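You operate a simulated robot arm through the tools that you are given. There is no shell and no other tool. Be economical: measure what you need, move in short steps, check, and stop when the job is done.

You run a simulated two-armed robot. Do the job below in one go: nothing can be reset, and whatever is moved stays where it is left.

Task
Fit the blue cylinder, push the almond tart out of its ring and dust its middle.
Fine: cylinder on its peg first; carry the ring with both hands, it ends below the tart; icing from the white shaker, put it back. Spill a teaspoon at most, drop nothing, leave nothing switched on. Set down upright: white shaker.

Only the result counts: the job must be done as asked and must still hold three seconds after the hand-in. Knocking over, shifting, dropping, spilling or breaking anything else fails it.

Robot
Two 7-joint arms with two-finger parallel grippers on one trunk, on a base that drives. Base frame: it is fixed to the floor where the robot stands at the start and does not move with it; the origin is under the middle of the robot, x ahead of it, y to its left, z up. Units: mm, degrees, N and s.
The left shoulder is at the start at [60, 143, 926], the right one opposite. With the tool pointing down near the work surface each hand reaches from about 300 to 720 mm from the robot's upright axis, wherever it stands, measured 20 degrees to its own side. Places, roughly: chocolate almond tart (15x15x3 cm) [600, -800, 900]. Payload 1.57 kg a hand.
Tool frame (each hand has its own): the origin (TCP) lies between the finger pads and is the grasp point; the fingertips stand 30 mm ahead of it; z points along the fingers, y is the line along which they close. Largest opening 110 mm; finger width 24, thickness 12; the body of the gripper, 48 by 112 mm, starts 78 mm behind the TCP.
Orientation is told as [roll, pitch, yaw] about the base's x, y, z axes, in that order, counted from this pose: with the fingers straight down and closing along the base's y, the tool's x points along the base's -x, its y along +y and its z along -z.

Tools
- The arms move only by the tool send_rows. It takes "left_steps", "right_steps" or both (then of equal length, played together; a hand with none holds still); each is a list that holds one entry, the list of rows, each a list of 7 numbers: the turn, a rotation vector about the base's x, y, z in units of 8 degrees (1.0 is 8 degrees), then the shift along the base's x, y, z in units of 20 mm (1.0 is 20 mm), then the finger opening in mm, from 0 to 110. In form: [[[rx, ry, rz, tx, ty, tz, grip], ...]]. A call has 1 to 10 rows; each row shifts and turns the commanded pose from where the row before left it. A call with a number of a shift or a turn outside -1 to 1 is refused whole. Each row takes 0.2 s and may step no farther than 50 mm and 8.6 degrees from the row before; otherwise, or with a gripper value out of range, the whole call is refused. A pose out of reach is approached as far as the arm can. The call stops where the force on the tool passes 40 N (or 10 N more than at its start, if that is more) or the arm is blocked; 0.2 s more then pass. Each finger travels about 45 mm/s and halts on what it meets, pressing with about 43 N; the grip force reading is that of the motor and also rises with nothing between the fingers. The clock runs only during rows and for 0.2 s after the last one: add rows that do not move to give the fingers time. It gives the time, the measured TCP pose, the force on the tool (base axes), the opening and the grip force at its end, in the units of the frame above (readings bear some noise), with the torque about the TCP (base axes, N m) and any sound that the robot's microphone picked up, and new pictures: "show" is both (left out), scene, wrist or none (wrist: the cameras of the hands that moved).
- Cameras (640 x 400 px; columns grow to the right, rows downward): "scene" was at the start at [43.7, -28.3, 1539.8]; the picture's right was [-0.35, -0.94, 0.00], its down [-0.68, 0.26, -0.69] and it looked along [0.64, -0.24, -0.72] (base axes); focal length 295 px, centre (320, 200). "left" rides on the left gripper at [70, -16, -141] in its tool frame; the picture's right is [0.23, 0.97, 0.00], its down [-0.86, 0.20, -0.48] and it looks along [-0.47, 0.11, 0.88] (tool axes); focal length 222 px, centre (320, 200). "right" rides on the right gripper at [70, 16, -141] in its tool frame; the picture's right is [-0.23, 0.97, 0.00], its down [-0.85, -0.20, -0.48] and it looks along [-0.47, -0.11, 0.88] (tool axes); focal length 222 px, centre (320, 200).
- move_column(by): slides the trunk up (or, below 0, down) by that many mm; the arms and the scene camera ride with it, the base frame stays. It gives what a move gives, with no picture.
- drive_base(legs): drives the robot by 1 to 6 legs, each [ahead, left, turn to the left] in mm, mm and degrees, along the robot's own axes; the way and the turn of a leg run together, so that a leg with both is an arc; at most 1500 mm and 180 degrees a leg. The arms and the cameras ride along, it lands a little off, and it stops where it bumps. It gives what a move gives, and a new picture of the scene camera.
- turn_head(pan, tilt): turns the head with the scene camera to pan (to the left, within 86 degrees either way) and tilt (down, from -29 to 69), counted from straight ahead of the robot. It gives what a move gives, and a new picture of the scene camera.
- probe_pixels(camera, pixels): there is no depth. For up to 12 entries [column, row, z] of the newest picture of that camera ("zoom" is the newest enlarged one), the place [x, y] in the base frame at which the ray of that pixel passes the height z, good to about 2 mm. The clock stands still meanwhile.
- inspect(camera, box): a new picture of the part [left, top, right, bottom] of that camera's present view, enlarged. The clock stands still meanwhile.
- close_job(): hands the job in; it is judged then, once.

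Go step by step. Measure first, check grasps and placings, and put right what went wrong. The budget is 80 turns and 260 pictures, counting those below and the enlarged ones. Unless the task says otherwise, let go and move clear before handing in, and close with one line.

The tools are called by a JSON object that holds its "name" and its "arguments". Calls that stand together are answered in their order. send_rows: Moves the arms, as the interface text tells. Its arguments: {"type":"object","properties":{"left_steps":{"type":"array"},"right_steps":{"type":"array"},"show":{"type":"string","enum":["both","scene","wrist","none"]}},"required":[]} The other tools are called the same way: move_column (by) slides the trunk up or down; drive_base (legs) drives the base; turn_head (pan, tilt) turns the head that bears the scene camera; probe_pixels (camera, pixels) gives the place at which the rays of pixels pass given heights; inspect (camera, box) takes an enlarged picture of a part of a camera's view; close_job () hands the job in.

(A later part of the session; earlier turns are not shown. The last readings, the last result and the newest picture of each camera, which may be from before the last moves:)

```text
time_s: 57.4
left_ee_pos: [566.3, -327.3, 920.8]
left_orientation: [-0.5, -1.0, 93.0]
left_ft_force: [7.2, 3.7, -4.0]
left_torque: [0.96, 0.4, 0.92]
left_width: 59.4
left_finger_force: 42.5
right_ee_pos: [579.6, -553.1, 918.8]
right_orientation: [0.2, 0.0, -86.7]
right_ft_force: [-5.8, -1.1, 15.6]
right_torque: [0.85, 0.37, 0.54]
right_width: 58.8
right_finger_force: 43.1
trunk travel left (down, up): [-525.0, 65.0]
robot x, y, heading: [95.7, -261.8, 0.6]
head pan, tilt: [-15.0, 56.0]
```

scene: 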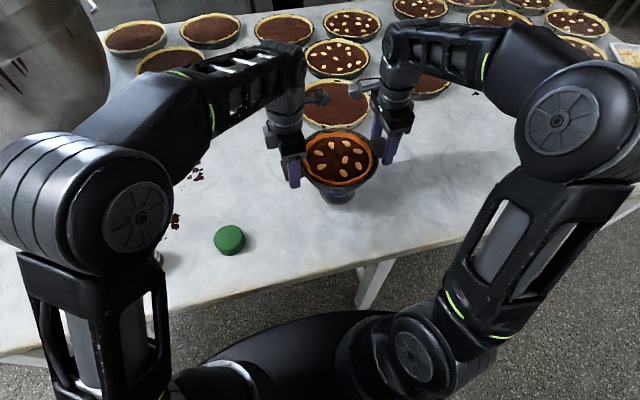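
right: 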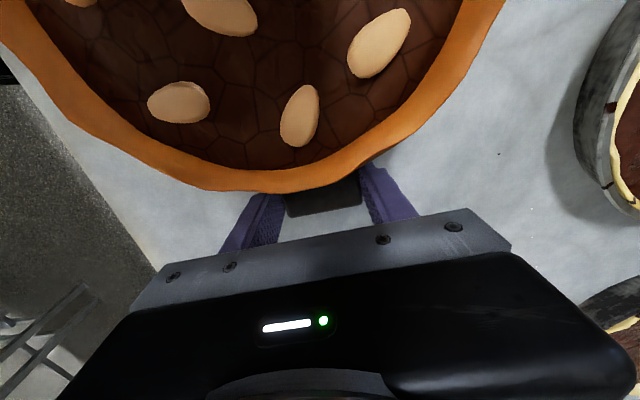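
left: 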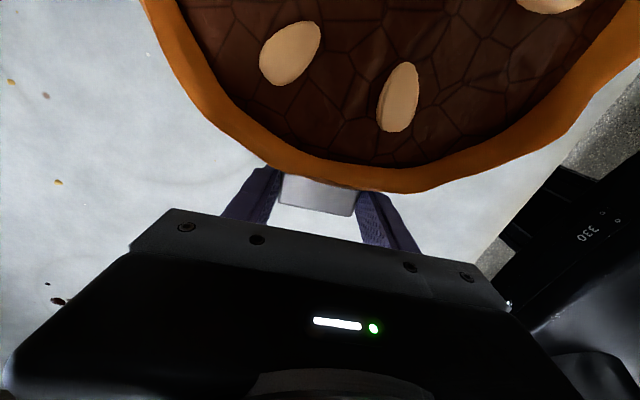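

Ring touches the table (net +11.6 N). Easing left down 1.5 mm, opening both, and rising.

{"name": "send_rows", "arguments": {"left_steps": [[[0, 0, 0, 0, 0, -0.08, 50], [0, 0, 0, 0, 0, 0, 60], [0, 0, 0, 0, 0, 0, 80], [0, 0, 0, 0, 0, 0, 100], [0, 0, 0, 0, 0, 0, 100], [0, 0, 0, 0, 0.4, 0.5, 100], [0, 0, 0, 0, 0.4, 1, 100], [0, 0, 0, 0, 0.4, 1, 100], [0, 0, 0, 0, 0.4, 1, 100], [0, 0, 0, 0, 0.4, 1, 100]]], "right_steps": [[[0, 0, 0, 0, 0, 0.03, 50], [0, 0, 0, 0, 0, 0, 60], [0, 0, 0, 0, 0, 0, 80], [0, 0, 0, 0, 0, 0, 100], [0, 0, 0, 0, 0, 0, 100], [0, 0, 0, 0, -0.4, 0.5, 100], [0, 0, 0, 0, -0.4, 1, 100], [0, 0, 0, 0, -0.4, 1, 100], [0, 0, 0, 0, -0.4, 1, 100], [0, 0, 0, 0, -0.4, 1, 100]]], "show": "both"}}

{"name": "inspect", "arguments": {"camera": "scene", "box": [260, 100, 420, 230]}}

```text
time_s: 59.5
left_ee_pos: [568.3, -288.5, 1010.6]
left_orientation: [-0.5, -1.0, 92.9]
left_ft_force: [-0.3, 0.7, -0.3]
left_torque: [0.01, 0.03, 0.01]
left_width: 100.0
left_finger_force: 0.2
right_ee_pos: [580.5, -595.0, 1010.4]
right_orientation: [0.0, -0.1, -86.8]
right_ft_force: [-0.2, -1.4, -0.5]
right_torque: [-0.01, 0.03, -0.02]
right_width: 100.0
right_finger_force: 0.0
trunk travel left (down, up): [-525.0, 65.0]
robot x, y, heading: [92.4, -258.6, 0.4]
head pan, tilt: [-15.0, 56.0]
```

scene: 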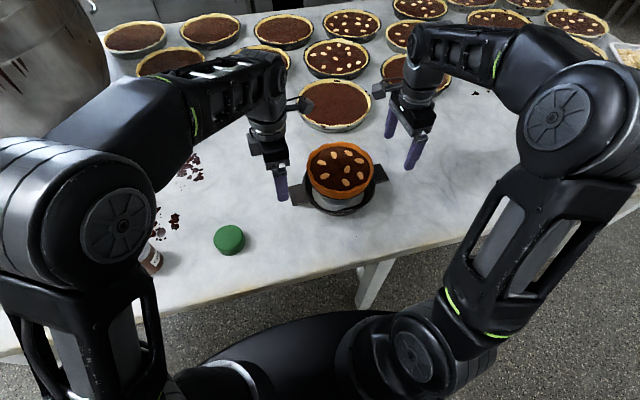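
right: 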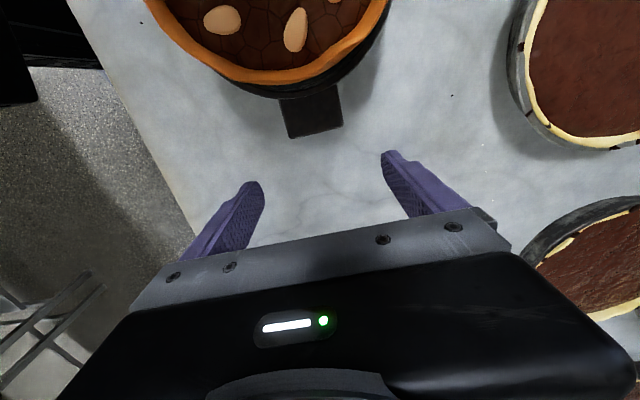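
left: 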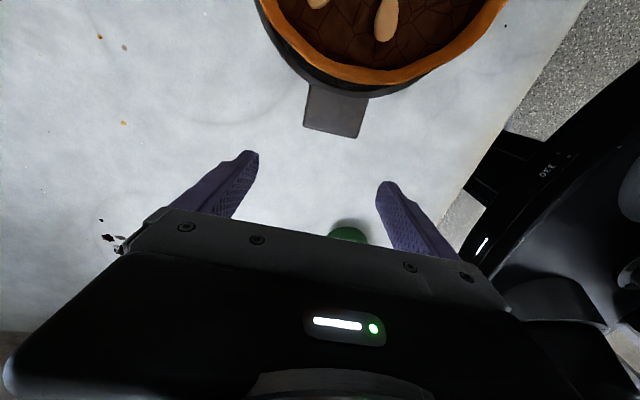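

```text
3.08 times, centred on (340, 165) of scene
```

zoom: 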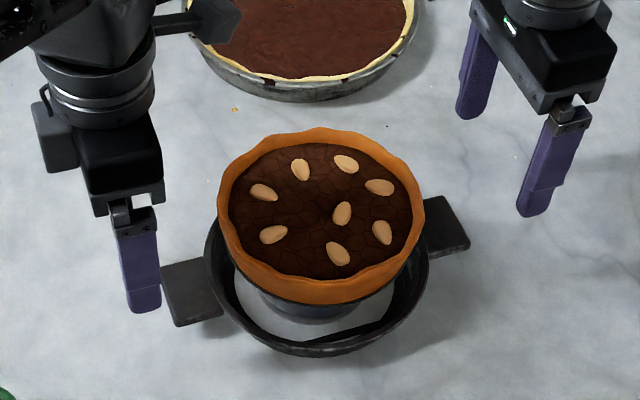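

The tart rests on the cylinder with the ring on the table below it, released. Next: the white icing shaker. I'll raise and retract both hands, turning the left one (yaw 93 → about −35) for a tilted side grasp.

{"name": "send_rows", "arguments": {"left_steps": [[[0, 0, -1, -0.5, 0.3, 0.4, 100], [0, 0, -1, -0.5, 0.3, 0.4, 100], [0, 0, -1, -0.5, 0.3, 0.4, 100], [0, 0, -1, -0.5, 0.3, 0.4, 100], [0, 0, -1, -0.5, 0.3, 0.4, 100], [0, 0, -1, -0.5, 0.3, 0.4, 100], [0, 0, -1, -0.5, 0.3, 0.4, 100], [0, 0, -1, -0.5, 0.3, 0.4, 100], [0, 0, -1, -0.5, 0.3, 0, 100], [0, 0, -1, 0, 0.3, 0, 100]]], "right_steps": [[[0, 0, 1, -0.5, -0.5, 0.4, 100], [0, 0, 1, -0.5, -0.5, 0.4, 100], [0, 0, 1, -1, -0.3, 0.4, 100], [0, 0, 1, -1, -0.3, 0.4, 100], [0, 0, 1, -1, -0.3, 0.4, 100], [0, 0, 1, -1, 0, 0.4, 100], [0, 0, 1, -1, 0, 0.4, 100], [0, 0, 1, -1, 0, 0.4, 100], [0, 0, 1, -1, 0, 0, 100], [0, 0, 1, -1, 0, 0, 100]]], "show": "none"}}

{"name": "turn_head", "arguments": {"pan": 25, "tilt": 45}}

```text
time_s: 61.8
left_ee_pos: [477.3, -228.3, 1071.6]
left_orientation: [-0.5, -1.1, 12.7]
left_ft_force: [0.1, -0.1, -0.2]
left_torque: [0.0, -0.02, 0.02]
left_width: 100.0
left_finger_force: 0.1
right_ee_pos: [397.7, -631.8, 1072.7]
right_orientation: [0.1, 0.0, -6.8]
right_ft_force: [0.2, -0.7, -0.3]
right_torque: [0.0, -0.01, -0.03]
right_width: 100.0
right_finger_force: 0.1
trunk travel left (down, up): [-525.0, 65.0]
robot x, y, heading: [99.1, -259.1, 0.4]
head pan, tilt: [-15.0, 56.0]
```

```text
time_s: 62.8
left_ee_pos: [476.8, -228.8, 1072.4]
left_orientation: [-0.5, -0.9, 12.9]
left_ft_force: [0.0, 0.3, 0.1]
left_torque: [-0.02, 0.0, 0.0]
left_width: 99.9
left_finger_force: 0.0
right_ee_pos: [400.4, -632.6, 1072.3]
right_orientation: [0.1, -0.1, -6.9]
right_ft_force: [0.4, -0.2, 0.5]
right_torque: [0.05, 0.02, -0.04]
right_width: 100.0
right_finger_force: 0.1
trunk travel left (down, up): [-525.0, 65.0]
robot x, y, heading: [96.1, -259.7, 0.3]
head pan, tilt: [25.0, 45.0]
```

scene: 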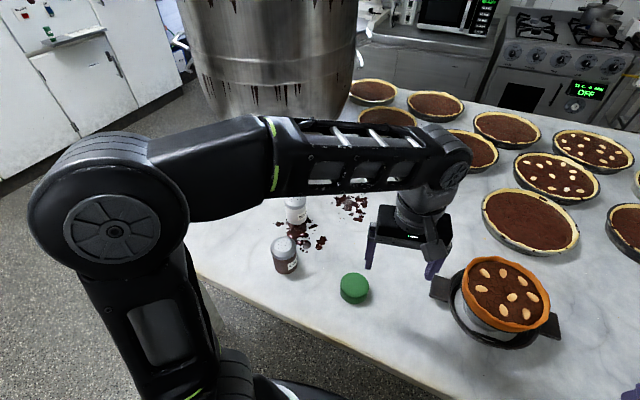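

The bowl stands behind the shakers. I'll drive left 280 mm (the hand stays high) and look again, probing the bowl's near edge.

{"name": "probe_pixels", "arguments": {"camera": "scene", "pixels": [[340, 112, 878], [270, 110, 900], [205, 80, 1000], [270, 110, 1000], [297, 205, 960], [284, 243, 950]]}}

{"name": "drive_base", "arguments": {"legs": [[0, 280, 0]]}}

{"name": "send_rows", "arguments": {"left_steps": [[[0, 0, -1, 0, 0, 0, 100], [0, 0, -1, 0, 0, 0, 100], [0, 0, -1, 0, 0, 0, 100], [0, 0, -1, 0, 0, 0, 100], [0, 0, -1, 0, 0, 0, 100], [0, 0, -1, 0, 0, 0, 100], [0, 0, 0, 0, 0, 0, 100]]], "show": "both"}}

```text
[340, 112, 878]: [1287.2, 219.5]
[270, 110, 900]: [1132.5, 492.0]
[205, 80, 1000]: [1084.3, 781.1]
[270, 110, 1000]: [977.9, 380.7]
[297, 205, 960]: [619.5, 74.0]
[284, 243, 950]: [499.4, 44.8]
```

```text
time_s: 64.8
left_ee_pos: [476.0, 48.0, 1072.5]
left_orientation: [-0.7, -1.0, 12.8]
left_ft_force: [-0.3, 0.2, -0.4]
left_torque: [-0.03, 0.0, -0.02]
left_width: 100.1
left_finger_force: 0.1
right_ee_pos: [397.8, -353.2, 1072.9]
right_orientation: [0.0, -0.2, -6.8]
right_ft_force: [-0.4, 0.6, 1.1]
right_torque: [-0.02, 0.03, 0.04]
right_width: 99.9
right_finger_force: 0.2
trunk travel left (down, up): [-525.0, 65.0]
robot x, y, heading: [92.7, 19.0, 0.5]
head pan, tilt: [25.0, 45.0]
```

scene: 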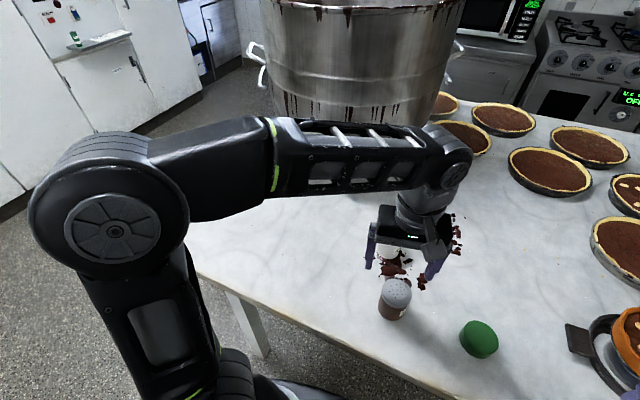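

```text
time_s: 66.4
left_ee_pos: [475.0, 48.0, 1072.8]
left_orientation: [-0.5, -1.0, -35.1]
left_ft_force: [-0.1, 0.2, -0.7]
left_torque: [0.03, 0.02, 0.02]
left_width: 100.0
left_finger_force: 0.0
right_ee_pos: [397.7, -354.6, 1073.5]
right_orientation: [0.1, 0.1, -6.8]
right_ft_force: [0.4, 1.2, -0.4]
right_torque: [-0.03, -0.01, -0.03]
right_width: 100.1
right_finger_force: 0.1
trunk travel left (down, up): [-525.0, 65.0]
robot x, y, heading: [95.4, 18.3, 0.4]
head pan, tilt: [25.0, 45.0]
```

scene: 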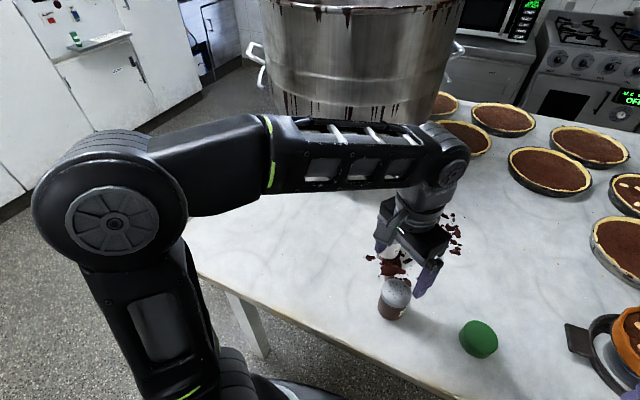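
left: 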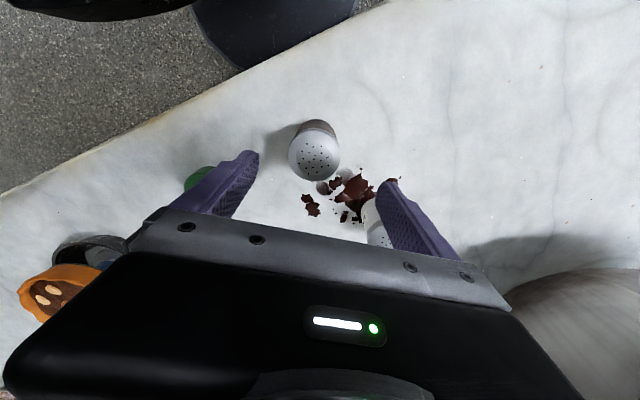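

Now tilting the left hand 60° (fingers forward-right, sloping 30° down) at the left side, clear of shakers, which also unblocks the scene view.

{"name": "send_rows", "arguments": {"left_steps": [[[0, 0, 0, 0.2, 1, 0, 100], [0, 0, 0, 0.2, 1, 0, 100], [-0.57, -0.82, 0, 0.2, 1, 0, 100], [-0.57, -0.82, 0, 0.2, 1, 0, 100], [-0.57, -0.82, 0, 0.2, 1, 0, 100], [-0.57, -0.82, 0, 0, 0, 0, 100], [-0.57, -0.82, 0, 0, 0, 0, 100], [-0.57, -0.82, 0, 0, 0, 0, 100], [-0.57, -0.82, 0, 0, 0, 0, 100], [-0.28, -0.41, 0, 0, 0, 0, 100]]], "show": "both"}}

```text
time_s: 68.6
left_ee_pos: [530.4, 157.7, 1096.5]
left_orientation: [0.0, -60.8, -35.5]
left_ft_force: [-0.3, 0.2, 0.1]
left_torque: [-0.01, -0.01, 0.01]
left_width: 99.9
left_finger_force: 0.0
left hand out of reach, approached as far as the arm can: row 9, 10
right_ee_pos: [397.2, -354.6, 1073.0]
right_orientation: [0.0, 0.0, -6.8]
right_ft_force: [0.2, -0.1, 0.0]
right_torque: [0.01, 0.01, 0.02]
right_width: 99.9
right_finger_force: 0.0
trunk travel left (down, up): [-525.0, 65.0]
robot x, y, heading: [96.4, 20.2, 0.6]
head pan, tilt: [25.0, 45.0]
```

scene: 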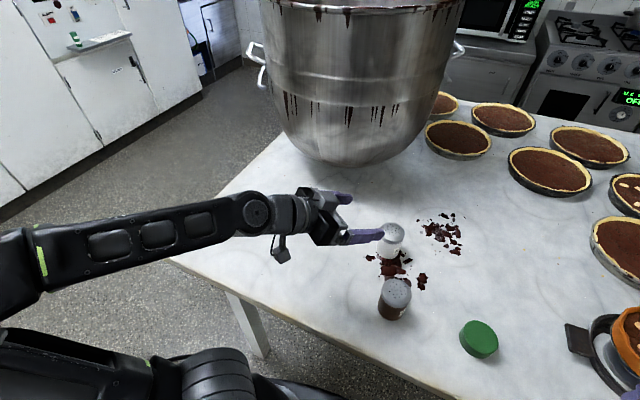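
left: 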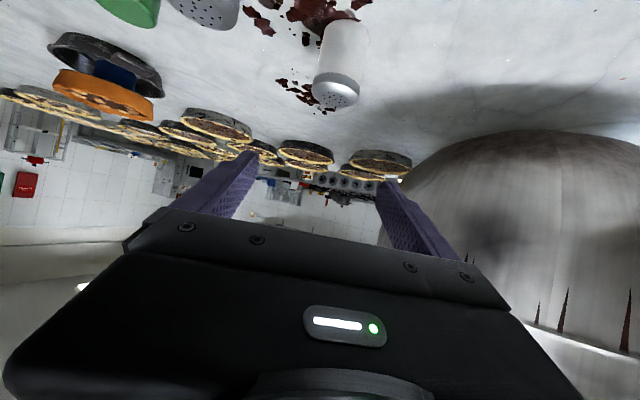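

Hand is tilted as wanted; the icing shaker shows clearly at (392,240). Zooming to measure it.

{"name": "inspect", "arguments": {"camera": "scene", "box": [350, 205, 450, 325]}}

{"name": "inspect", "arguments": {"camera": "left", "box": [270, 0, 410, 130]}}

```text
3.33 times, centred on (400, 265) of scene
```

zoom: 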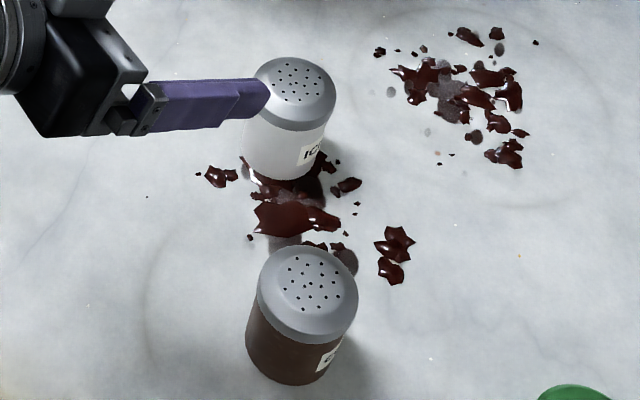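

```text
3.08 times, centred on (340, 65) of left
```

zoom: 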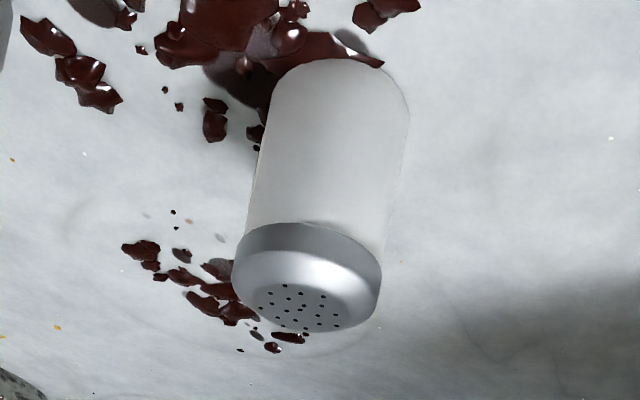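

{"name": "probe_pixels", "arguments": {"camera": "scene", "pixels": [[393.4, 229.6, 950], [393.4, 229.6, 960], [393.4, 229.6, 970], [393.4, 229.6, 980], [389.5, 259, 878], [373, 240, 960], [401, 240, 960], [396.5, 349, 878], [394, 280, 960]]}}

{"name": "probe_pixels", "arguments": {"camera": "left", "pixels": [[333.8, 97.5, 950], [333.8, 97.5, 960], [333.8, 97.5, 970], [333.8, 97.5, 980], [346.5, 27, 878], [314, 82, 960], [361, 87, 960]]}}

```text
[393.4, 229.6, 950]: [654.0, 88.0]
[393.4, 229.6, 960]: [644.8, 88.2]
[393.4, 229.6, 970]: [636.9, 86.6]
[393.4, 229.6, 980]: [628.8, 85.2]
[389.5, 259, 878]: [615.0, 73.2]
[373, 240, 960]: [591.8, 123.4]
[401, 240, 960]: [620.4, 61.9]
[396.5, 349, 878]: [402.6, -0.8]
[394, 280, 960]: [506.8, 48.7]
```

```text
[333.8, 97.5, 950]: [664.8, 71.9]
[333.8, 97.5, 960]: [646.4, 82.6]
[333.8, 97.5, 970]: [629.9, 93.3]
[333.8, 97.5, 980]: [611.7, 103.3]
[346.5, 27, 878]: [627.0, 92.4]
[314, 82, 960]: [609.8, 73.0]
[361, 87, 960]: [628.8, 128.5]
```

The icing shaker: centre ≈ (641,86), cap top ≈ 964, base 878, ~52 mm wide. Moving to the pre-grasp 100 mm back along the finger line.

{"name": "send_rows", "arguments": {"left_steps": [[[0, 0, 0, 0.28, -0.16, -0.92, 90], [0, 0, 0, 0.28, -0.16, -0.92, 90], [0, 0, 0, 0.28, -0.16, -0.92, 90], [0, 0, 0, 0.28, -0.16, -0.92, 90], [0, 0, 0, 0.28, -0.16, -0.92, 90], [0, 0, 0, 0.28, -0.16, -0.92, 90], [0, 0, 0, 0.28, -0.14, -0.9, 90], [0, 0, 0, 0, 0, 0, 90]]], "show": "both"}}

{"name": "probe_pixels", "arguments": {"camera": "scene", "pixels": [[350, 166, 878], [350, 166, 900], [300, 150, 900], [410, 150, 900]]}}

```text
time_s: 70.4
left_ee_pos: [578.9, 138.0, 973.5]
left_orientation: [0.1, -60.9, -35.5]
left_ft_force: [0.1, -0.1, -0.2]
left_torque: [0.0, -0.05, -0.03]
left_width: 90.0
left_finger_force: 0.0
left hand out of reach, approached as far as the arm can: row 1, 2, 3
right_ee_pos: [396.3, -354.5, 1073.6]
right_orientation: [0.1, -0.2, -6.9]
right_ft_force: [0.4, -0.4, 1.0]
right_torque: [0.0, -0.01, 0.01]
right_width: 99.9
right_finger_force: 0.0
trunk travel left (down, up): [-525.0, 65.0]
robot x, y, heading: [94.2, 16.6, 0.4]
head pan, tilt: [25.0, 45.0]
```

scene: 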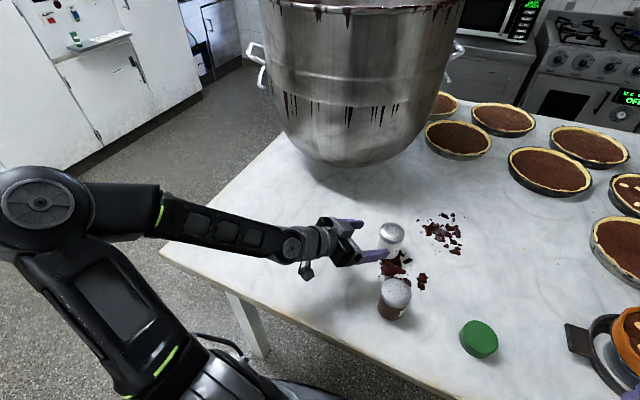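
left: 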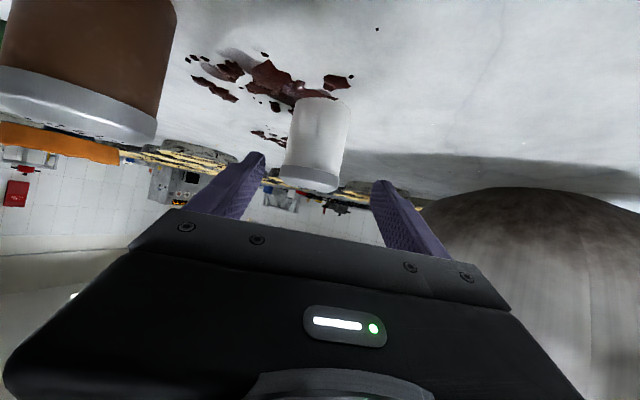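

```text
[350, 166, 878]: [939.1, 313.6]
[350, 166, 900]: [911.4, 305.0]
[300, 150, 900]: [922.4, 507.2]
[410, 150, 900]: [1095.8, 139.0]
```

The shaker lies ~7 mm off the finger midline; correcting and advancing to TCP (641,86,918), then closing.

{"name": "send_rows", "arguments": {"left_steps": [[[0, 0, 0, -0.2, -0.28, 0, 90], [0, 0, 0, 0.66, -0.46, -0.55, 90], [0, 0, 0, 0.66, -0.46, -0.55, 90], [0, 0, 0, 0.66, -0.46, -0.55, 90], [0, 0, 0, 0.66, -0.46, -0.55, 90], [0, 0, 0, 0.66, -0.46, -0.55, 90], [0, 0, 0, 0, 0, 0, 90]]], "show": "both"}}

{"name": "inspect", "arguments": {"camera": "scene", "box": [340, 205, 440, 285]}}

```text
time_s: 72.0
left_ee_pos: [641.3, 87.6, 918.2]
left_orientation: [0.2, -60.9, -35.5]
left_ft_force: [1.3, 0.3, 0.0]
left_torque: [-0.03, 0.0, -0.02]
left_width: 90.1
left_finger_force: 0.0
right_ee_pos: [396.4, -355.7, 1073.8]
right_orientation: [-0.1, -0.1, -6.9]
right_ft_force: [0.6, 0.2, -0.2]
right_torque: [0.0, 0.03, -0.01]
right_width: 99.7
right_finger_force: 0.1
trunk travel left (down, up): [-525.0, 65.0]
robot x, y, heading: [95.4, 18.3, 0.2]
head pan, tilt: [25.0, 45.0]
```

scene: 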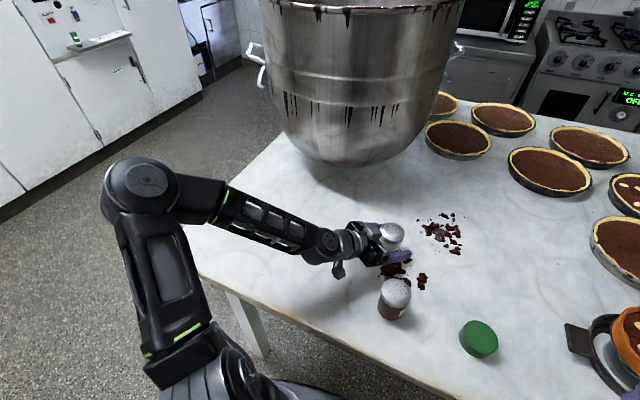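
left: 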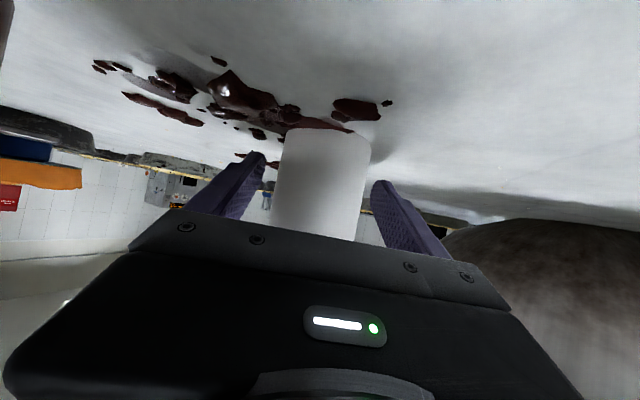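

```text
5.00 times, centred on (390, 245) of scene
```

zoom: 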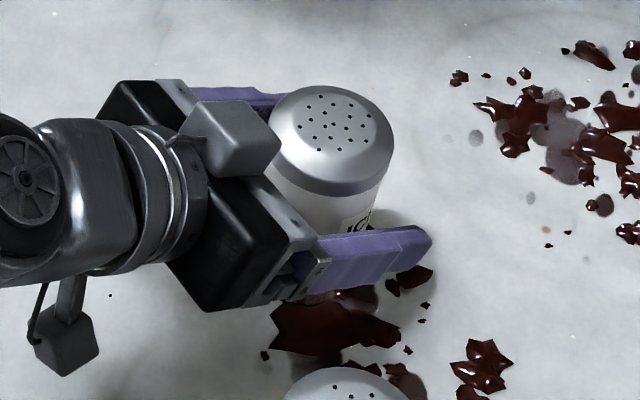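

Shaker sits between the fingers. Closing.

{"name": "send_rows", "arguments": {"left_steps": [[[0, 0, 0, 0, 0, 0, 75], [0, 0, 0, 0, 0, 0, 65], [0, 0, 0, 0, 0, 0, 55], [0, 0, 0, 0, 0, 0, 45], [0, 0, 0, 0, 0, 0, 40], [0, 0, 0, 0, 0, 0, 40], [0, 0, 0, 0, 0, 0, 40]]], "show": "none"}}

{"name": "inspect", "arguments": {"camera": "scene", "box": [340, 205, 440, 285]}}

```text
time_s: 73.6
left_ee_pos: [640.4, 88.5, 918.5]
left_orientation: [0.1, -60.9, -35.5]
left_ft_force: [0.9, -0.3, 0.1]
left_torque: [0.02, -0.02, 0.03]
left_width: 59.9
left_finger_force: 42.9
right_ee_pos: [397.8, -354.2, 1073.5]
right_orientation: [-0.1, 0.0, -6.7]
right_ft_force: [0.0, -0.1, 0.0]
right_torque: [0.01, -0.01, -0.02]
right_width: 100.3
right_finger_force: 0.1
trunk travel left (down, up): [-525.0, 65.0]
robot x, y, heading: [94.1, 15.4, 0.5]
head pan, tilt: [25.0, 45.0]
```

```text
5.00 times, centred on (390, 245) of scene
```

zoom: 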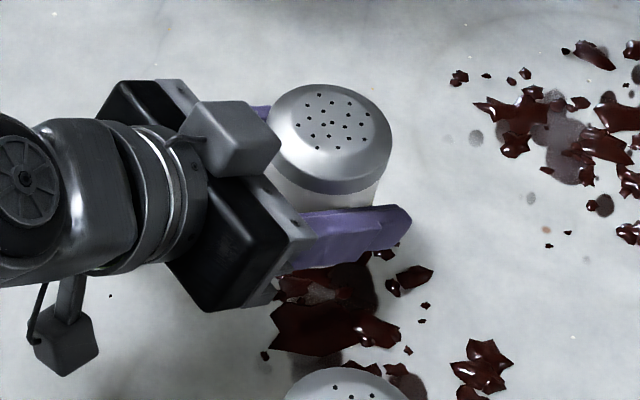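

Gripped at 60 mm with 43 N. Lifting: trunk up 60 mm, then the arm 100 mm more.

{"name": "move_column", "arguments": {"by": 60}}

{"name": "send_rows", "arguments": {"left_steps": [[[0, 0, 0, 0, 0, 1, 40], [0, 0, 0, 0, 0, 1, 40], [0, 0, 0, 0, 0, 1, 40], [0, 0, 0, 0, 0, 1, 40], [0, 0, 0, 0, 0, 1, 40], [0, 0, 0, 0, 0, 0, 40]]], "show": "both"}}

```text
time_s: 74.6
left_ee_pos: [642.3, 86.7, 977.7]
left_orientation: [0.0, -60.7, -35.4]
left_ft_force: [0.3, 0.5, -1.2]
left_torque: [-0.04, -0.03, 0.01]
left_width: 59.9
left_finger_force: 43.3
right_ee_pos: [397.8, -354.1, 1133.5]
right_orientation: [0.0, 0.0, -6.8]
right_ft_force: [-0.3, -0.1, 0.0]
right_torque: [0.01, -0.02, -0.01]
right_width: 100.1
right_finger_force: 0.1
trunk travel left (down, up): [-585.0, 5.0]
robot x, y, heading: [92.4, 16.3, 0.1]
head pan, tilt: [25.0, 45.0]
```

```text
time_s: 76.0
left_ee_pos: [643.3, 85.1, 1078.2]
left_orientation: [0.0, -60.8, -35.4]
left_ft_force: [-0.3, -0.4, -1.4]
left_torque: [0.01, 0.0, -0.01]
left_width: 59.9
left_finger_force: 43.1
right_ee_pos: [396.8, -354.1, 1133.5]
right_orientation: [-0.1, 0.0, -6.8]
right_ft_force: [0.0, -0.7, 0.0]
right_torque: [0.0, 0.05, 0.02]
right_width: 99.8
right_finger_force: 0.1
trunk travel left (down, up): [-585.0, 5.0]
robot x, y, heading: [98.5, 15.7, 0.3]
head pan, tilt: [25.0, 45.0]
```

scene: 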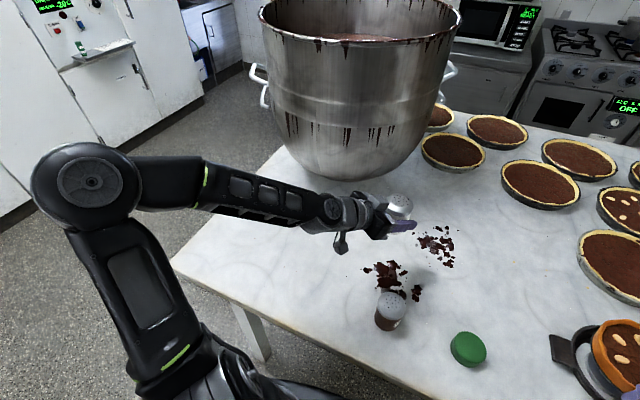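
left: 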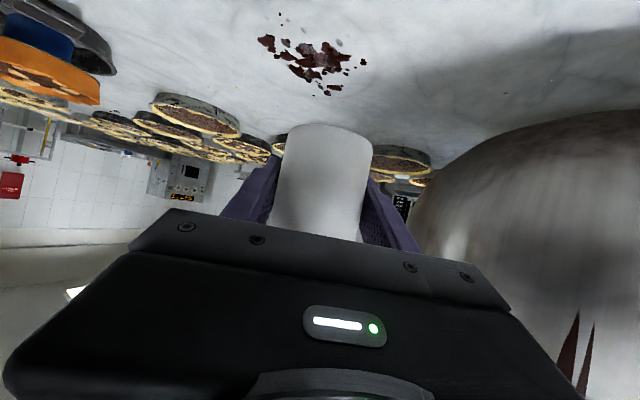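

Shaker is up and upright (−1.3 N). Driving right and slightly back so it comes next to/above the tart.

{"name": "drive_base", "arguments": {"legs": [[-80, -545, 0]]}}

{"name": "turn_head", "arguments": {"pan": 8, "tilt": 50}}

```text
time_s: 79.1
left_ee_pos: [567.1, -458.5, 1078.9]
left_orientation: [0.0, -60.8, -35.7]
left_ft_force: [-0.5, -1.2, -1.6]
left_torque: [0.03, -0.01, -0.02]
left_width: 59.9
left_finger_force: 43.2
right_ee_pos: [319.3, -899.6, 1132.3]
right_orientation: [0.1, 0.0, -7.0]
right_ft_force: [0.0, -0.1, 0.3]
right_torque: [0.02, 0.01, -0.02]
right_width: 100.0
right_finger_force: 0.1
trunk travel left (down, up): [-585.0, 5.0]
robot x, y, heading: [16.6, -527.7, 0.2]
head pan, tilt: [25.0, 45.0]
```

scene: 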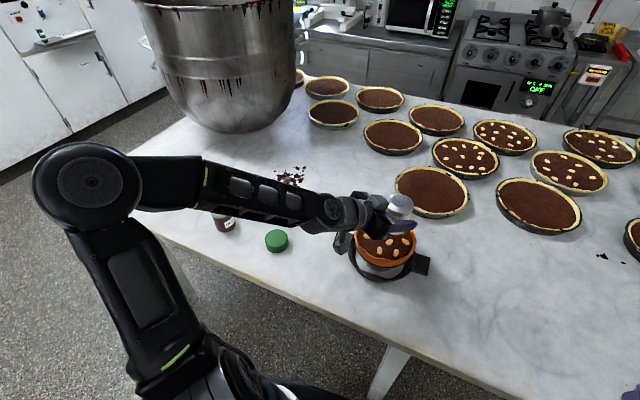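

```text
time_s: 79.9
left_ee_pos: [566.4, -457.7, 1079.1]
left_orientation: [0.1, -60.9, -35.6]
left_ft_force: [-0.5, 0.7, -1.3]
left_torque: [-0.03, -0.01, 0.0]
left_width: 59.9
left_finger_force: 43.1
right_ee_pos: [319.9, -897.8, 1132.5]
right_orientation: [0.0, 0.0, -7.0]
right_ft_force: [-1.0, 0.0, 0.3]
right_torque: [-0.01, -0.02, 0.02]
right_width: 100.1
right_finger_force: 0.1
trunk travel left (down, up): [-585.0, 5.0]
robot x, y, heading: [18.3, -524.1, 0.1]
head pan, tilt: [8.0, 50.0]
```

scene: 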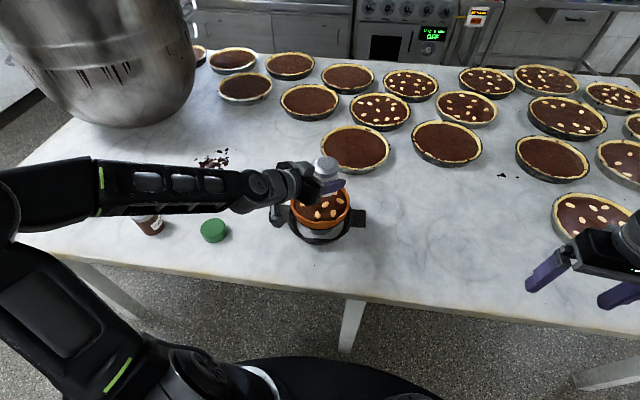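

Shaker is above the tart. Checking tart's centre by zoom, then beginning the tip (first 64°, cap going away-left).

{"name": "send_rows", "arguments": {"left_steps": [[[-0.814, 0.581, 0, -0.1, -0.08, 0.2, 40], [-0.814, 0.581, 0, -0.1, -0.08, 0.2, 40], [-0.814, 0.581, 0, -0.1, -0.08, 0.2, 40], [-0.814, 0.581, 0, -0.1, -0.08, 0.2, 40], [-0.814, 0.581, 0, -0.1, -0.08, 0, 40], [-0.814, 0.581, 0, 0, 0, 0, 40], [-0.814, 0.581, 0, 0, 0, 0, 40], [-0.814, 0.581, 0, 0, 0, 0, 40]]], "show": "both"}}

{"name": "inspect", "arguments": {"camera": "scene", "box": [250, 130, 390, 260]}}

```text
time_s: 81.7
left_ee_pos: [557.5, -466.0, 1093.5]
left_orientation: [-76.7, -22.5, 22.7]
left_ft_force: [-0.2, 0.0, -2.2]
left_torque: [-0.02, -0.02, 0.01]
left_width: 59.6
left_finger_force: 42.9
right_ee_pos: [320.5, -898.7, 1132.3]
right_orientation: [-0.1, 0.0, -7.0]
right_ft_force: [0.4, 0.8, 0.2]
right_torque: [-0.01, -0.03, -0.01]
right_width: 100.1
right_finger_force: 0.0
trunk travel left (down, up): [-585.0, 5.0]
robot x, y, heading: [16.6, -525.9, 0.1]
head pan, tilt: [8.0, 50.0]
```

scene: 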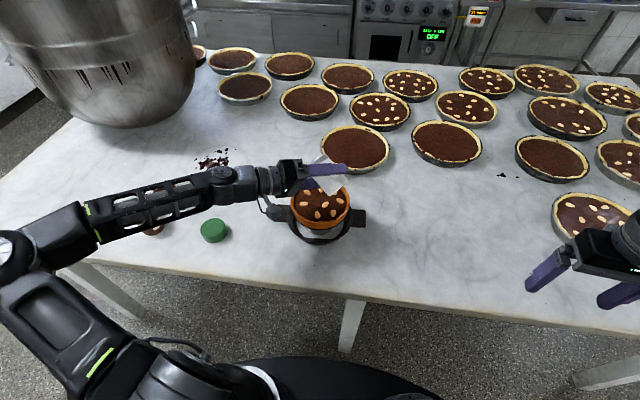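
left: 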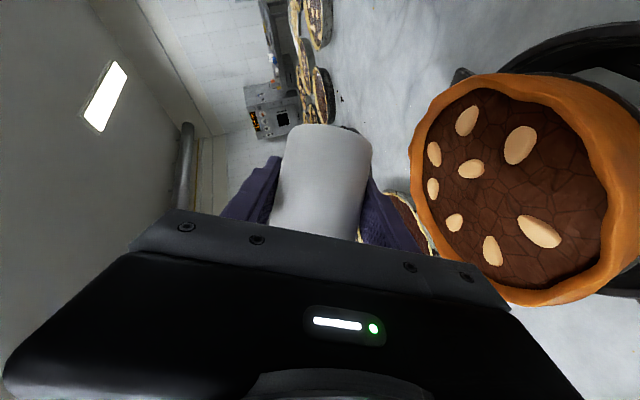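

```text
3.08 times, centred on (320, 195) of scene
```

zoom: 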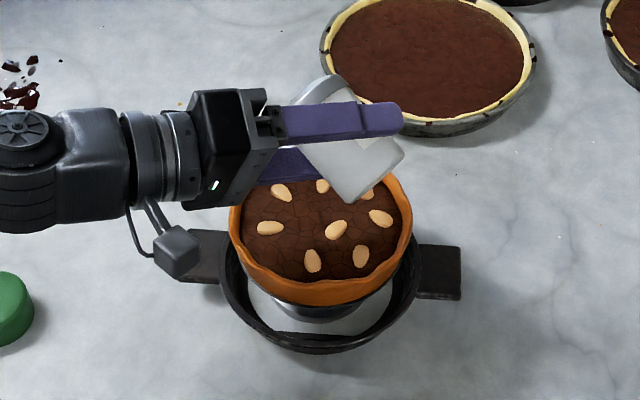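

{"name": "probe_pixels", "arguments": {"camera": "zoom", "pixels": [[231, 232, 985], [411, 232, 985], [322, 283, 985], [336, 230, 975], [322, 225, 975]]}}

{"name": "probe_pixels", "arguments": {"camera": "left", "pixels": [[411, 180, 985], [600, 180, 975], [471, 168, 975], [455, 222, 975], [540, 231, 975]]}}

```text
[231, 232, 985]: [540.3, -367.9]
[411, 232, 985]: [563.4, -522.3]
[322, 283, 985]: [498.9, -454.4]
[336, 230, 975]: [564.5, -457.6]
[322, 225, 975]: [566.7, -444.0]
```

```text
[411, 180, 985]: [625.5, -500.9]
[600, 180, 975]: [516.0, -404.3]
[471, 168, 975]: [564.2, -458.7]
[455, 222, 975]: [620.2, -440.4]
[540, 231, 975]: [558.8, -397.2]
```

Tart surface is at z≈975, centre ≈ (573,-444). Tilting on to 120° with a small shift so the holes stay over the middle.

{"name": "send_rows", "arguments": {"left_steps": [[[-0.814, 0.581, 0, -0.05, -0.07, 0, 40], [-0.814, 0.581, 0, -0.05, -0.07, 0, 40], [-0.814, 0.581, 0, -0.05, -0.07, 0, 40], [-0.814, 0.581, 0, -0.05, -0.07, 0, 40], [-0.814, 0.581, 0, -0.05, -0.07, 0, 40], [-0.814, 0.581, 0, -0.05, -0.07, 0, 40], [-0.814, 0.581, 0, 0, 0, 0, 40]]], "show": "both"}}

{"name": "inspect", "arguments": {"camera": "scene", "box": [250, 130, 390, 260]}}

```text
time_s: 83.3
left_ee_pos: [552.6, -473.0, 1094.0]
left_orientation: [-105.9, 26.1, 21.7]
left_ft_force: [-0.1, -0.1, -1.7]
left_torque: [-0.02, 0.02, 0.01]
left_width: 59.8
left_finger_force: 42.9
right_ee_pos: [319.5, -898.9, 1132.3]
right_orientation: [0.0, 0.0, -6.9]
right_ft_force: [1.1, 0.2, 0.9]
right_torque: [-0.05, 0.01, 0.03]
right_width: 100.0
right_finger_force: 0.0
trunk travel left (down, up): [-585.0, 5.0]
robot x, y, heading: [17.8, -525.9, 0.1]
head pan, tilt: [8.0, 50.0]
```

scene: 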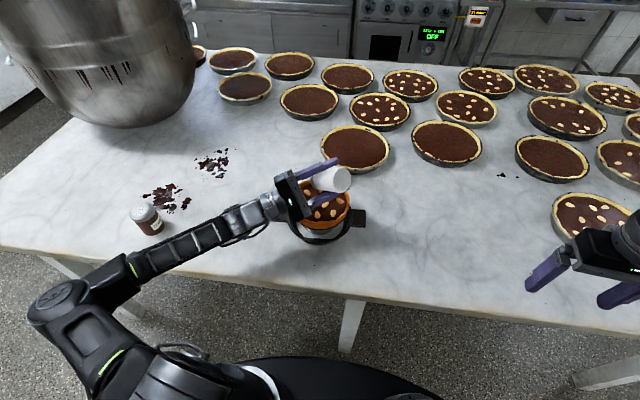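
left: 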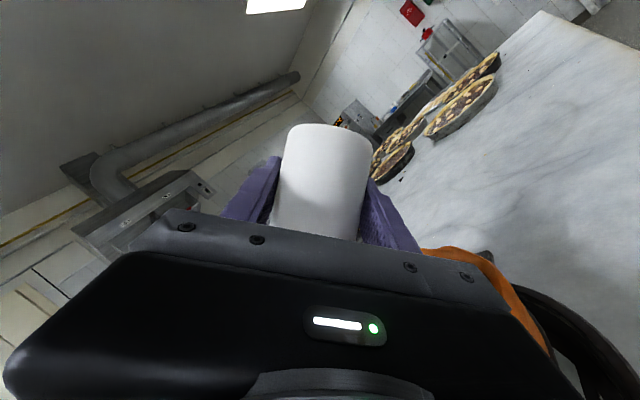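

```text
3.08 times, centred on (320, 195) of scene
```

zoom: 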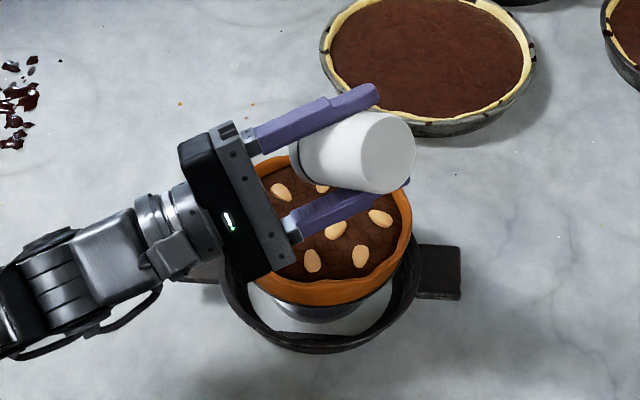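

No powder yet at 120°. Tilting to 144°, shifting to keep the holes centred.

{"name": "send_rows", "arguments": {"left_steps": [[[-0.814, 0.581, 0, 0.08, 0.12, 0, 40], [-0.814, 0.581, 0, 0.08, 0.12, 0, 40], [-0.814, 0.581, 0, 0.08, 0.12, 0, 40], [0, 0, 0, 0, 0, 0, 40]]], "show": "none"}}

{"name": "inspect", "arguments": {"camera": "scene", "box": [250, 130, 390, 260]}}

```text
time_s: 84.3
left_ee_pos: [555.3, -466.2, 1094.2]
left_orientation: [-123.9, 45.0, 11.0]
left_ft_force: [0.1, 0.1, -1.0]
left_torque: [-0.01, 0.0, -0.01]
left_width: 59.9
left_finger_force: 43.2
right_ee_pos: [321.4, -898.3, 1133.0]
right_orientation: [0.0, 0.1, -7.0]
right_ft_force: [-0.3, 0.5, -0.2]
right_torque: [0.04, 0.0, 0.02]
right_width: 99.7
right_finger_force: 0.0
trunk travel left (down, up): [-585.0, 5.0]
robot x, y, heading: [19.2, -522.2, 0.1]
head pan, tilt: [8.0, 50.0]
```

```text
3.08 times, centred on (320, 195) of scene
```

zoom: 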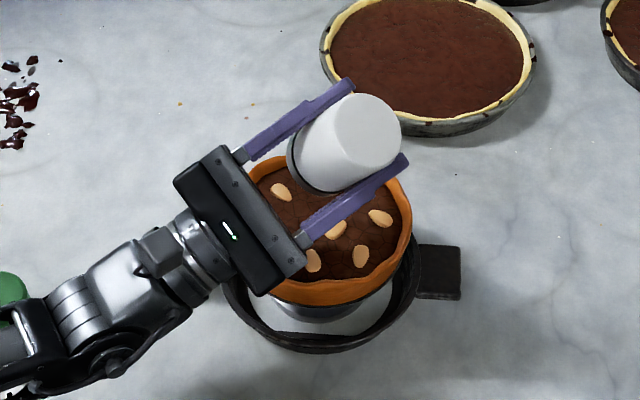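

No powder visible; shaking is likely needed. A short gentle vertical shake, then check.

{"name": "send_rows", "arguments": {"left_steps": [[[0, 0, 0, 0, 0, 0.6, 40], [0, 0, 0, 0, 0, -0.6, 40], [0, 0, 0, 0, 0, 0.6, 40], [0, 0, 0, 0, 0, -0.6, 40], [0, 0, 0, 0, 0, 0, 40]]], "show": "none"}}

{"name": "inspect", "arguments": {"camera": "scene", "box": [250, 130, 390, 260]}}

```text
time_s: 85.5
left_ee_pos: [555.3, -466.8, 1093.6]
left_orientation: [-123.8, 45.0, 11.1]
left_ft_force: [0.6, 0.4, -1.9]
left_torque: [-0.02, 0.0, -0.01]
left_width: 59.5
left_finger_force: 43.3
right_ee_pos: [319.5, -898.5, 1133.7]
right_orientation: [0.0, 0.0, -7.0]
right_ft_force: [0.1, 0.0, 0.0]
right_torque: [-0.04, -0.03, 0.03]
right_width: 100.0
right_finger_force: 0.1
trunk travel left (down, up): [-585.0, 5.0]
robot x, y, heading: [16.0, -525.9, 0.6]
head pan, tilt: [8.0, 50.0]
```

```text
3.08 times, centred on (320, 195) of scene
```

zoom: 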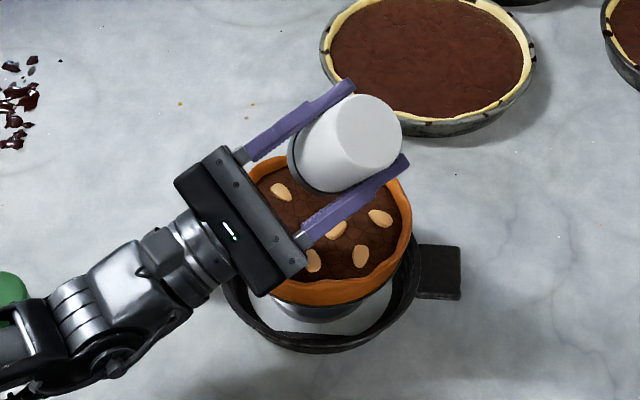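

{"name": "inspect", "arguments": {"camera": "scene", "box": [295, 175, 360, 230]}}

```text
7.27 times, centred on (328, 202) of scene
```

zoom: 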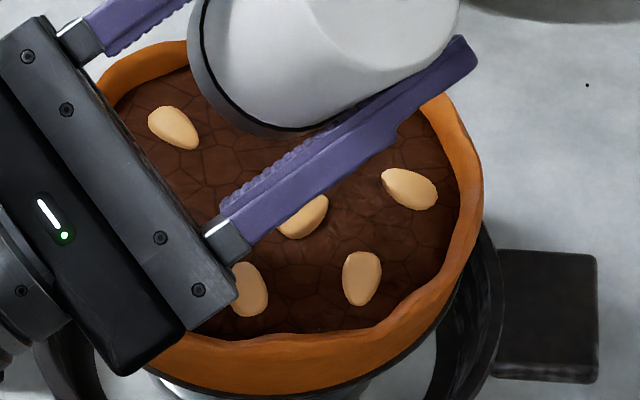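

Still no powder visible. A stronger shake (20 mm up and down, four times).

{"name": "send_rows", "arguments": {"left_steps": [[[0, 0, 0, 0, 0, 1, 40], [0, 0, 0, 0, 0, -1, 40], [0, 0, 0, 0, 0, 1, 40], [0, 0, 0, 0, 0, -1, 40], [0, 0, 0, 0, 0, 1, 40], [0, 0, 0, 0, 0, -1, 40], [0, 0, 0, 0, 0, 1, 40], [0, 0, 0, 0, 0, -1, 40]]], "show": "none"}}

{"name": "inspect", "arguments": {"camera": "scene", "box": [295, 175, 360, 230]}}

```text
time_s: 87.3
left_ee_pos: [555.6, -466.2, 1094.9]
left_orientation: [-123.8, 44.9, 11.0]
left_ft_force: [0.6, 0.0, -2.1]
left_torque: [-0.04, 0.0, -0.01]
left_width: 59.5
left_finger_force: 43.0
right_ee_pos: [321.1, -898.9, 1133.9]
right_orientation: [0.0, 0.1, -7.1]
right_ft_force: [-0.2, -0.9, 0.0]
right_torque: [-0.03, 0.02, 0.07]
right_width: 100.1
right_finger_force: 0.0
trunk travel left (down, up): [-585.0, 5.0]
robot x, y, heading: [16.7, -523.2, 0.5]
head pan, tilt: [8.0, 50.0]
```

```text
7.27 times, centred on (328, 202) of scene
```

zoom: 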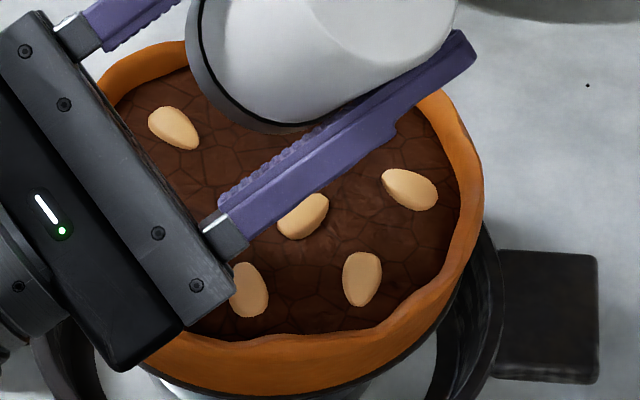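

Nothing yet. Tilting further to 168° (almost straight down), raising slightly for clearance, and shaking.

{"name": "send_rows", "arguments": {"left_steps": [[[-0.814, 0.581, 0, 0.19, 0.24, 0.3, 40], [-0.814, 0.581, 0, 0.19, 0.24, 0.3, 40], [-0.814, 0.581, 0, 0.19, 0.24, 0.3, 40], [0, 0, 0, 0, 0, 0, 40]]], "show": "none"}}

{"name": "inspect", "arguments": {"camera": "scene", "box": [270, 140, 380, 240]}}

```text
time_s: 88.3
left_ee_pos: [566.4, -451.9, 1113.4]
left_orientation: [-156.5, 58.6, -15.1]
left_ft_force: [-0.3, -0.1, -0.5]
left_torque: [-0.01, 0.01, -0.02]
left_width: 59.6
left_finger_force: 43.0
right_ee_pos: [318.7, -899.1, 1133.0]
right_orientation: [0.1, 0.2, -7.0]
right_ft_force: [-0.1, 0.0, 0.2]
right_torque: [-0.01, -0.01, 0.0]
right_width: 100.1
right_finger_force: 0.1
trunk travel left (down, up): [-585.0, 5.0]
robot x, y, heading: [18.8, -526.0, 0.3]
head pan, tilt: [8.0, 50.0]
```

```text
4.00 times, centred on (325, 190) of scene
```

zoom: 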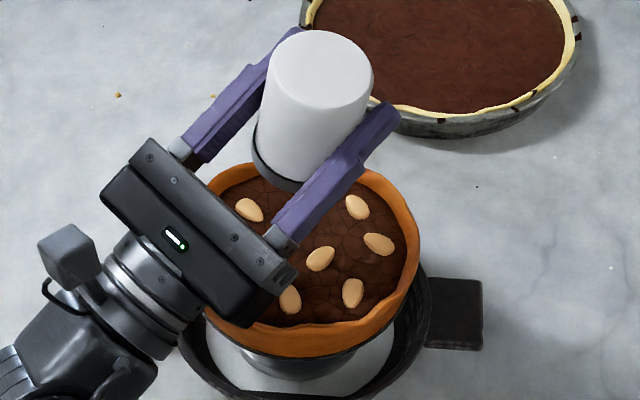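

Nearly inverted and still clear of the tart. Shaking here.

{"name": "send_rows", "arguments": {"left_steps": [[[0, 0, 0, 0, 0, 1, 40], [0, 0, 0, 0, 0, -1, 40], [0, 0, 0, 0, 0, 1, 40], [0, 0, 0, 0, 0, -1, 40], [0, 0, 0, 0, 0, 1, 40], [0, 0, 0, 0, 0, -1, 40]]], "show": "none"}}

{"name": "inspect", "arguments": {"camera": "scene", "box": [270, 140, 380, 240]}}

```text
time_s: 89.7
left_ee_pos: [567.8, -453.0, 1110.5]
left_orientation: [-156.3, 58.7, -15.0]
left_ft_force: [-0.8, 0.3, -1.9]
left_torque: [-0.01, -0.02, -0.03]
left_width: 59.4
left_finger_force: 42.7
right_ee_pos: [320.8, -898.5, 1133.1]
right_orientation: [0.0, 0.0, -6.9]
right_ft_force: [-0.5, -0.2, -0.5]
right_torque: [-0.01, 0.0, -0.02]
right_width: 100.1
right_finger_force: 0.1
trunk travel left (down, up): [-585.0, 5.0]
robot x, y, heading: [18.0, -525.2, 0.3]
head pan, tilt: [8.0, 50.0]
```

```text
4.00 times, centred on (325, 190) of scene
```

zoom: 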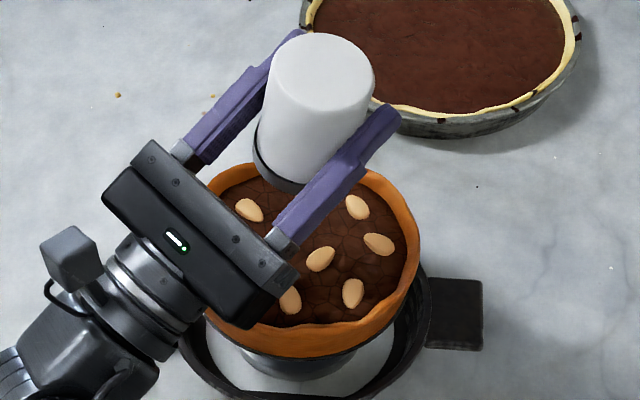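

{"name": "probe_pixels", "arguments": {"camera": "zoom", "pixels": [[300, 215, 975], [300, 235, 975], [275, 200, 975], [319, 258, 975], [300, 190, 1066]]}}

{"name": "inspect", "arguments": {"camera": "scene", "box": [315, 170, 350, 215]}}

```text
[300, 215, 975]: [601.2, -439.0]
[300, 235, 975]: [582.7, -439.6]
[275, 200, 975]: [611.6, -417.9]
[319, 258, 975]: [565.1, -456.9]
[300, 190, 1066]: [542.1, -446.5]
```

```text
8.89 times, centred on (332, 192) of scene
```

zoom: 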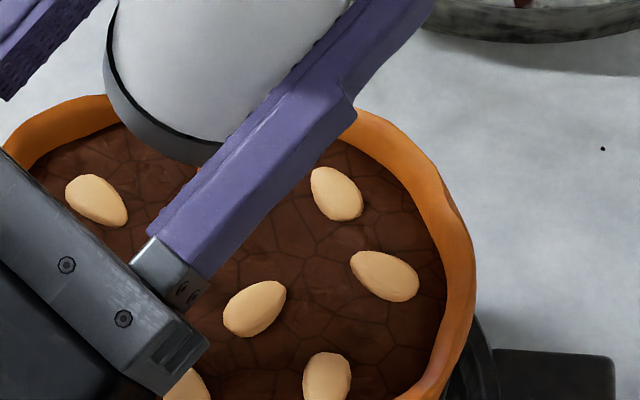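

The middle is partly hidden by the finger but the visible part is bare. Shaking harder: vertical plus a wrist rock.

{"name": "send_rows", "arguments": {"left_steps": [[[0.814, -0.581, 0, 0.3, 0.3, 1, 40], [-0.814, 0.581, 0, -0.3, -0.3, -1, 40], [0.814, -0.581, 0, 0.3, 0.3, 1, 40], [-0.814, 0.581, 0, -0.3, -0.3, -1, 40], [0.814, -0.581, 0, 0.3, 0.3, 1, 40], [-0.814, 0.581, 0, -0.3, -0.3, -1, 40], [0.814, -0.581, 0, 0.3, 0.3, 1, 40], [-0.814, 0.581, 0, -0.3, -0.3, -1, 40], [0.814, -0.581, 0, 0.3, 0.3, 1, 40], [-0.814, 0.581, 0, -0.3, -0.3, -1, 40]]], "show": "none"}}

{"name": "inspect", "arguments": {"camera": "scene", "box": [315, 170, 350, 215]}}

```text
time_s: 91.9
left_ee_pos: [566.6, -451.7, 1111.6]
left_orientation: [-156.2, 58.8, -14.9]
left_ft_force: [-0.2, -0.4, -1.6]
left_torque: [0.02, -0.02, 0.05]
left_width: 59.5
left_finger_force: 43.1
right_ee_pos: [320.8, -899.2, 1132.5]
right_orientation: [0.1, 0.0, -7.0]
right_ft_force: [-0.6, 0.0, 0.3]
right_torque: [0.0, 0.02, 0.01]
right_width: 99.9
right_finger_force: 0.1
trunk travel left (down, up): [-585.0, 5.0]
robot x, y, heading: [19.2, -525.6, 0.4]
head pan, tilt: [8.0, 50.0]
```

```text
8.89 times, centred on (332, 192) of scene
```

zoom: 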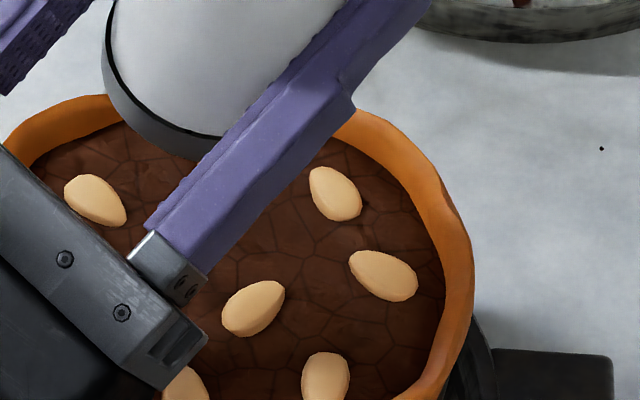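

The exact centre is under the finger in this view. Raising the hand 80 mm straight up to see what has landed.

{"name": "send_rows", "arguments": {"left_steps": [[[0, 0, 0, 0, 0, 1, 40], [0, 0, 0, 0, 0, 1, 40], [0, 0, 0, 0, 0, 1, 40], [0, 0, 0, 0, 0, 1, 40], [0, 0, 0, 0, 0, 0, 40]]], "show": "none"}}

{"name": "inspect", "arguments": {"camera": "scene", "box": [270, 120, 380, 240]}}

```text
time_s: 93.1
left_ee_pos: [567.8, -452.7, 1192.6]
left_orientation: [-156.3, 58.6, -15.0]
left_ft_force: [0.2, 0.1, -1.5]
left_torque: [0.02, 0.04, 0.01]
left_width: 59.6
left_finger_force: 43.2
right_ee_pos: [320.7, -898.9, 1133.9]
right_orientation: [0.0, 0.0, -7.0]
right_ft_force: [0.1, 0.0, -0.2]
right_torque: [-0.04, -0.02, -0.02]
right_width: 99.7
right_finger_force: 0.0
trunk travel left (down, up): [-585.0, 5.0]
robot x, y, heading: [17.7, -524.1, 0.2]
head pan, tilt: [8.0, 50.0]
```

```text
3.33 times, centred on (325, 180) of scene
```

zoom: 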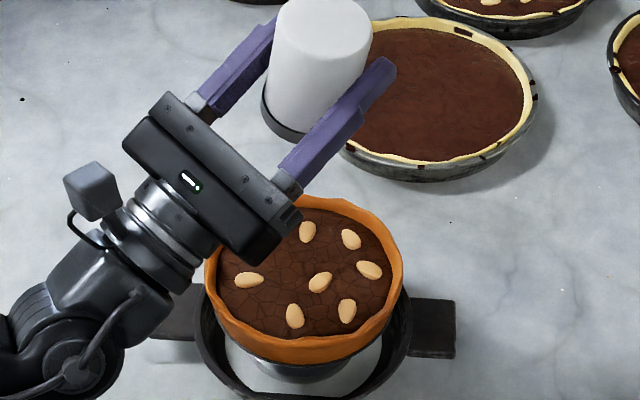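

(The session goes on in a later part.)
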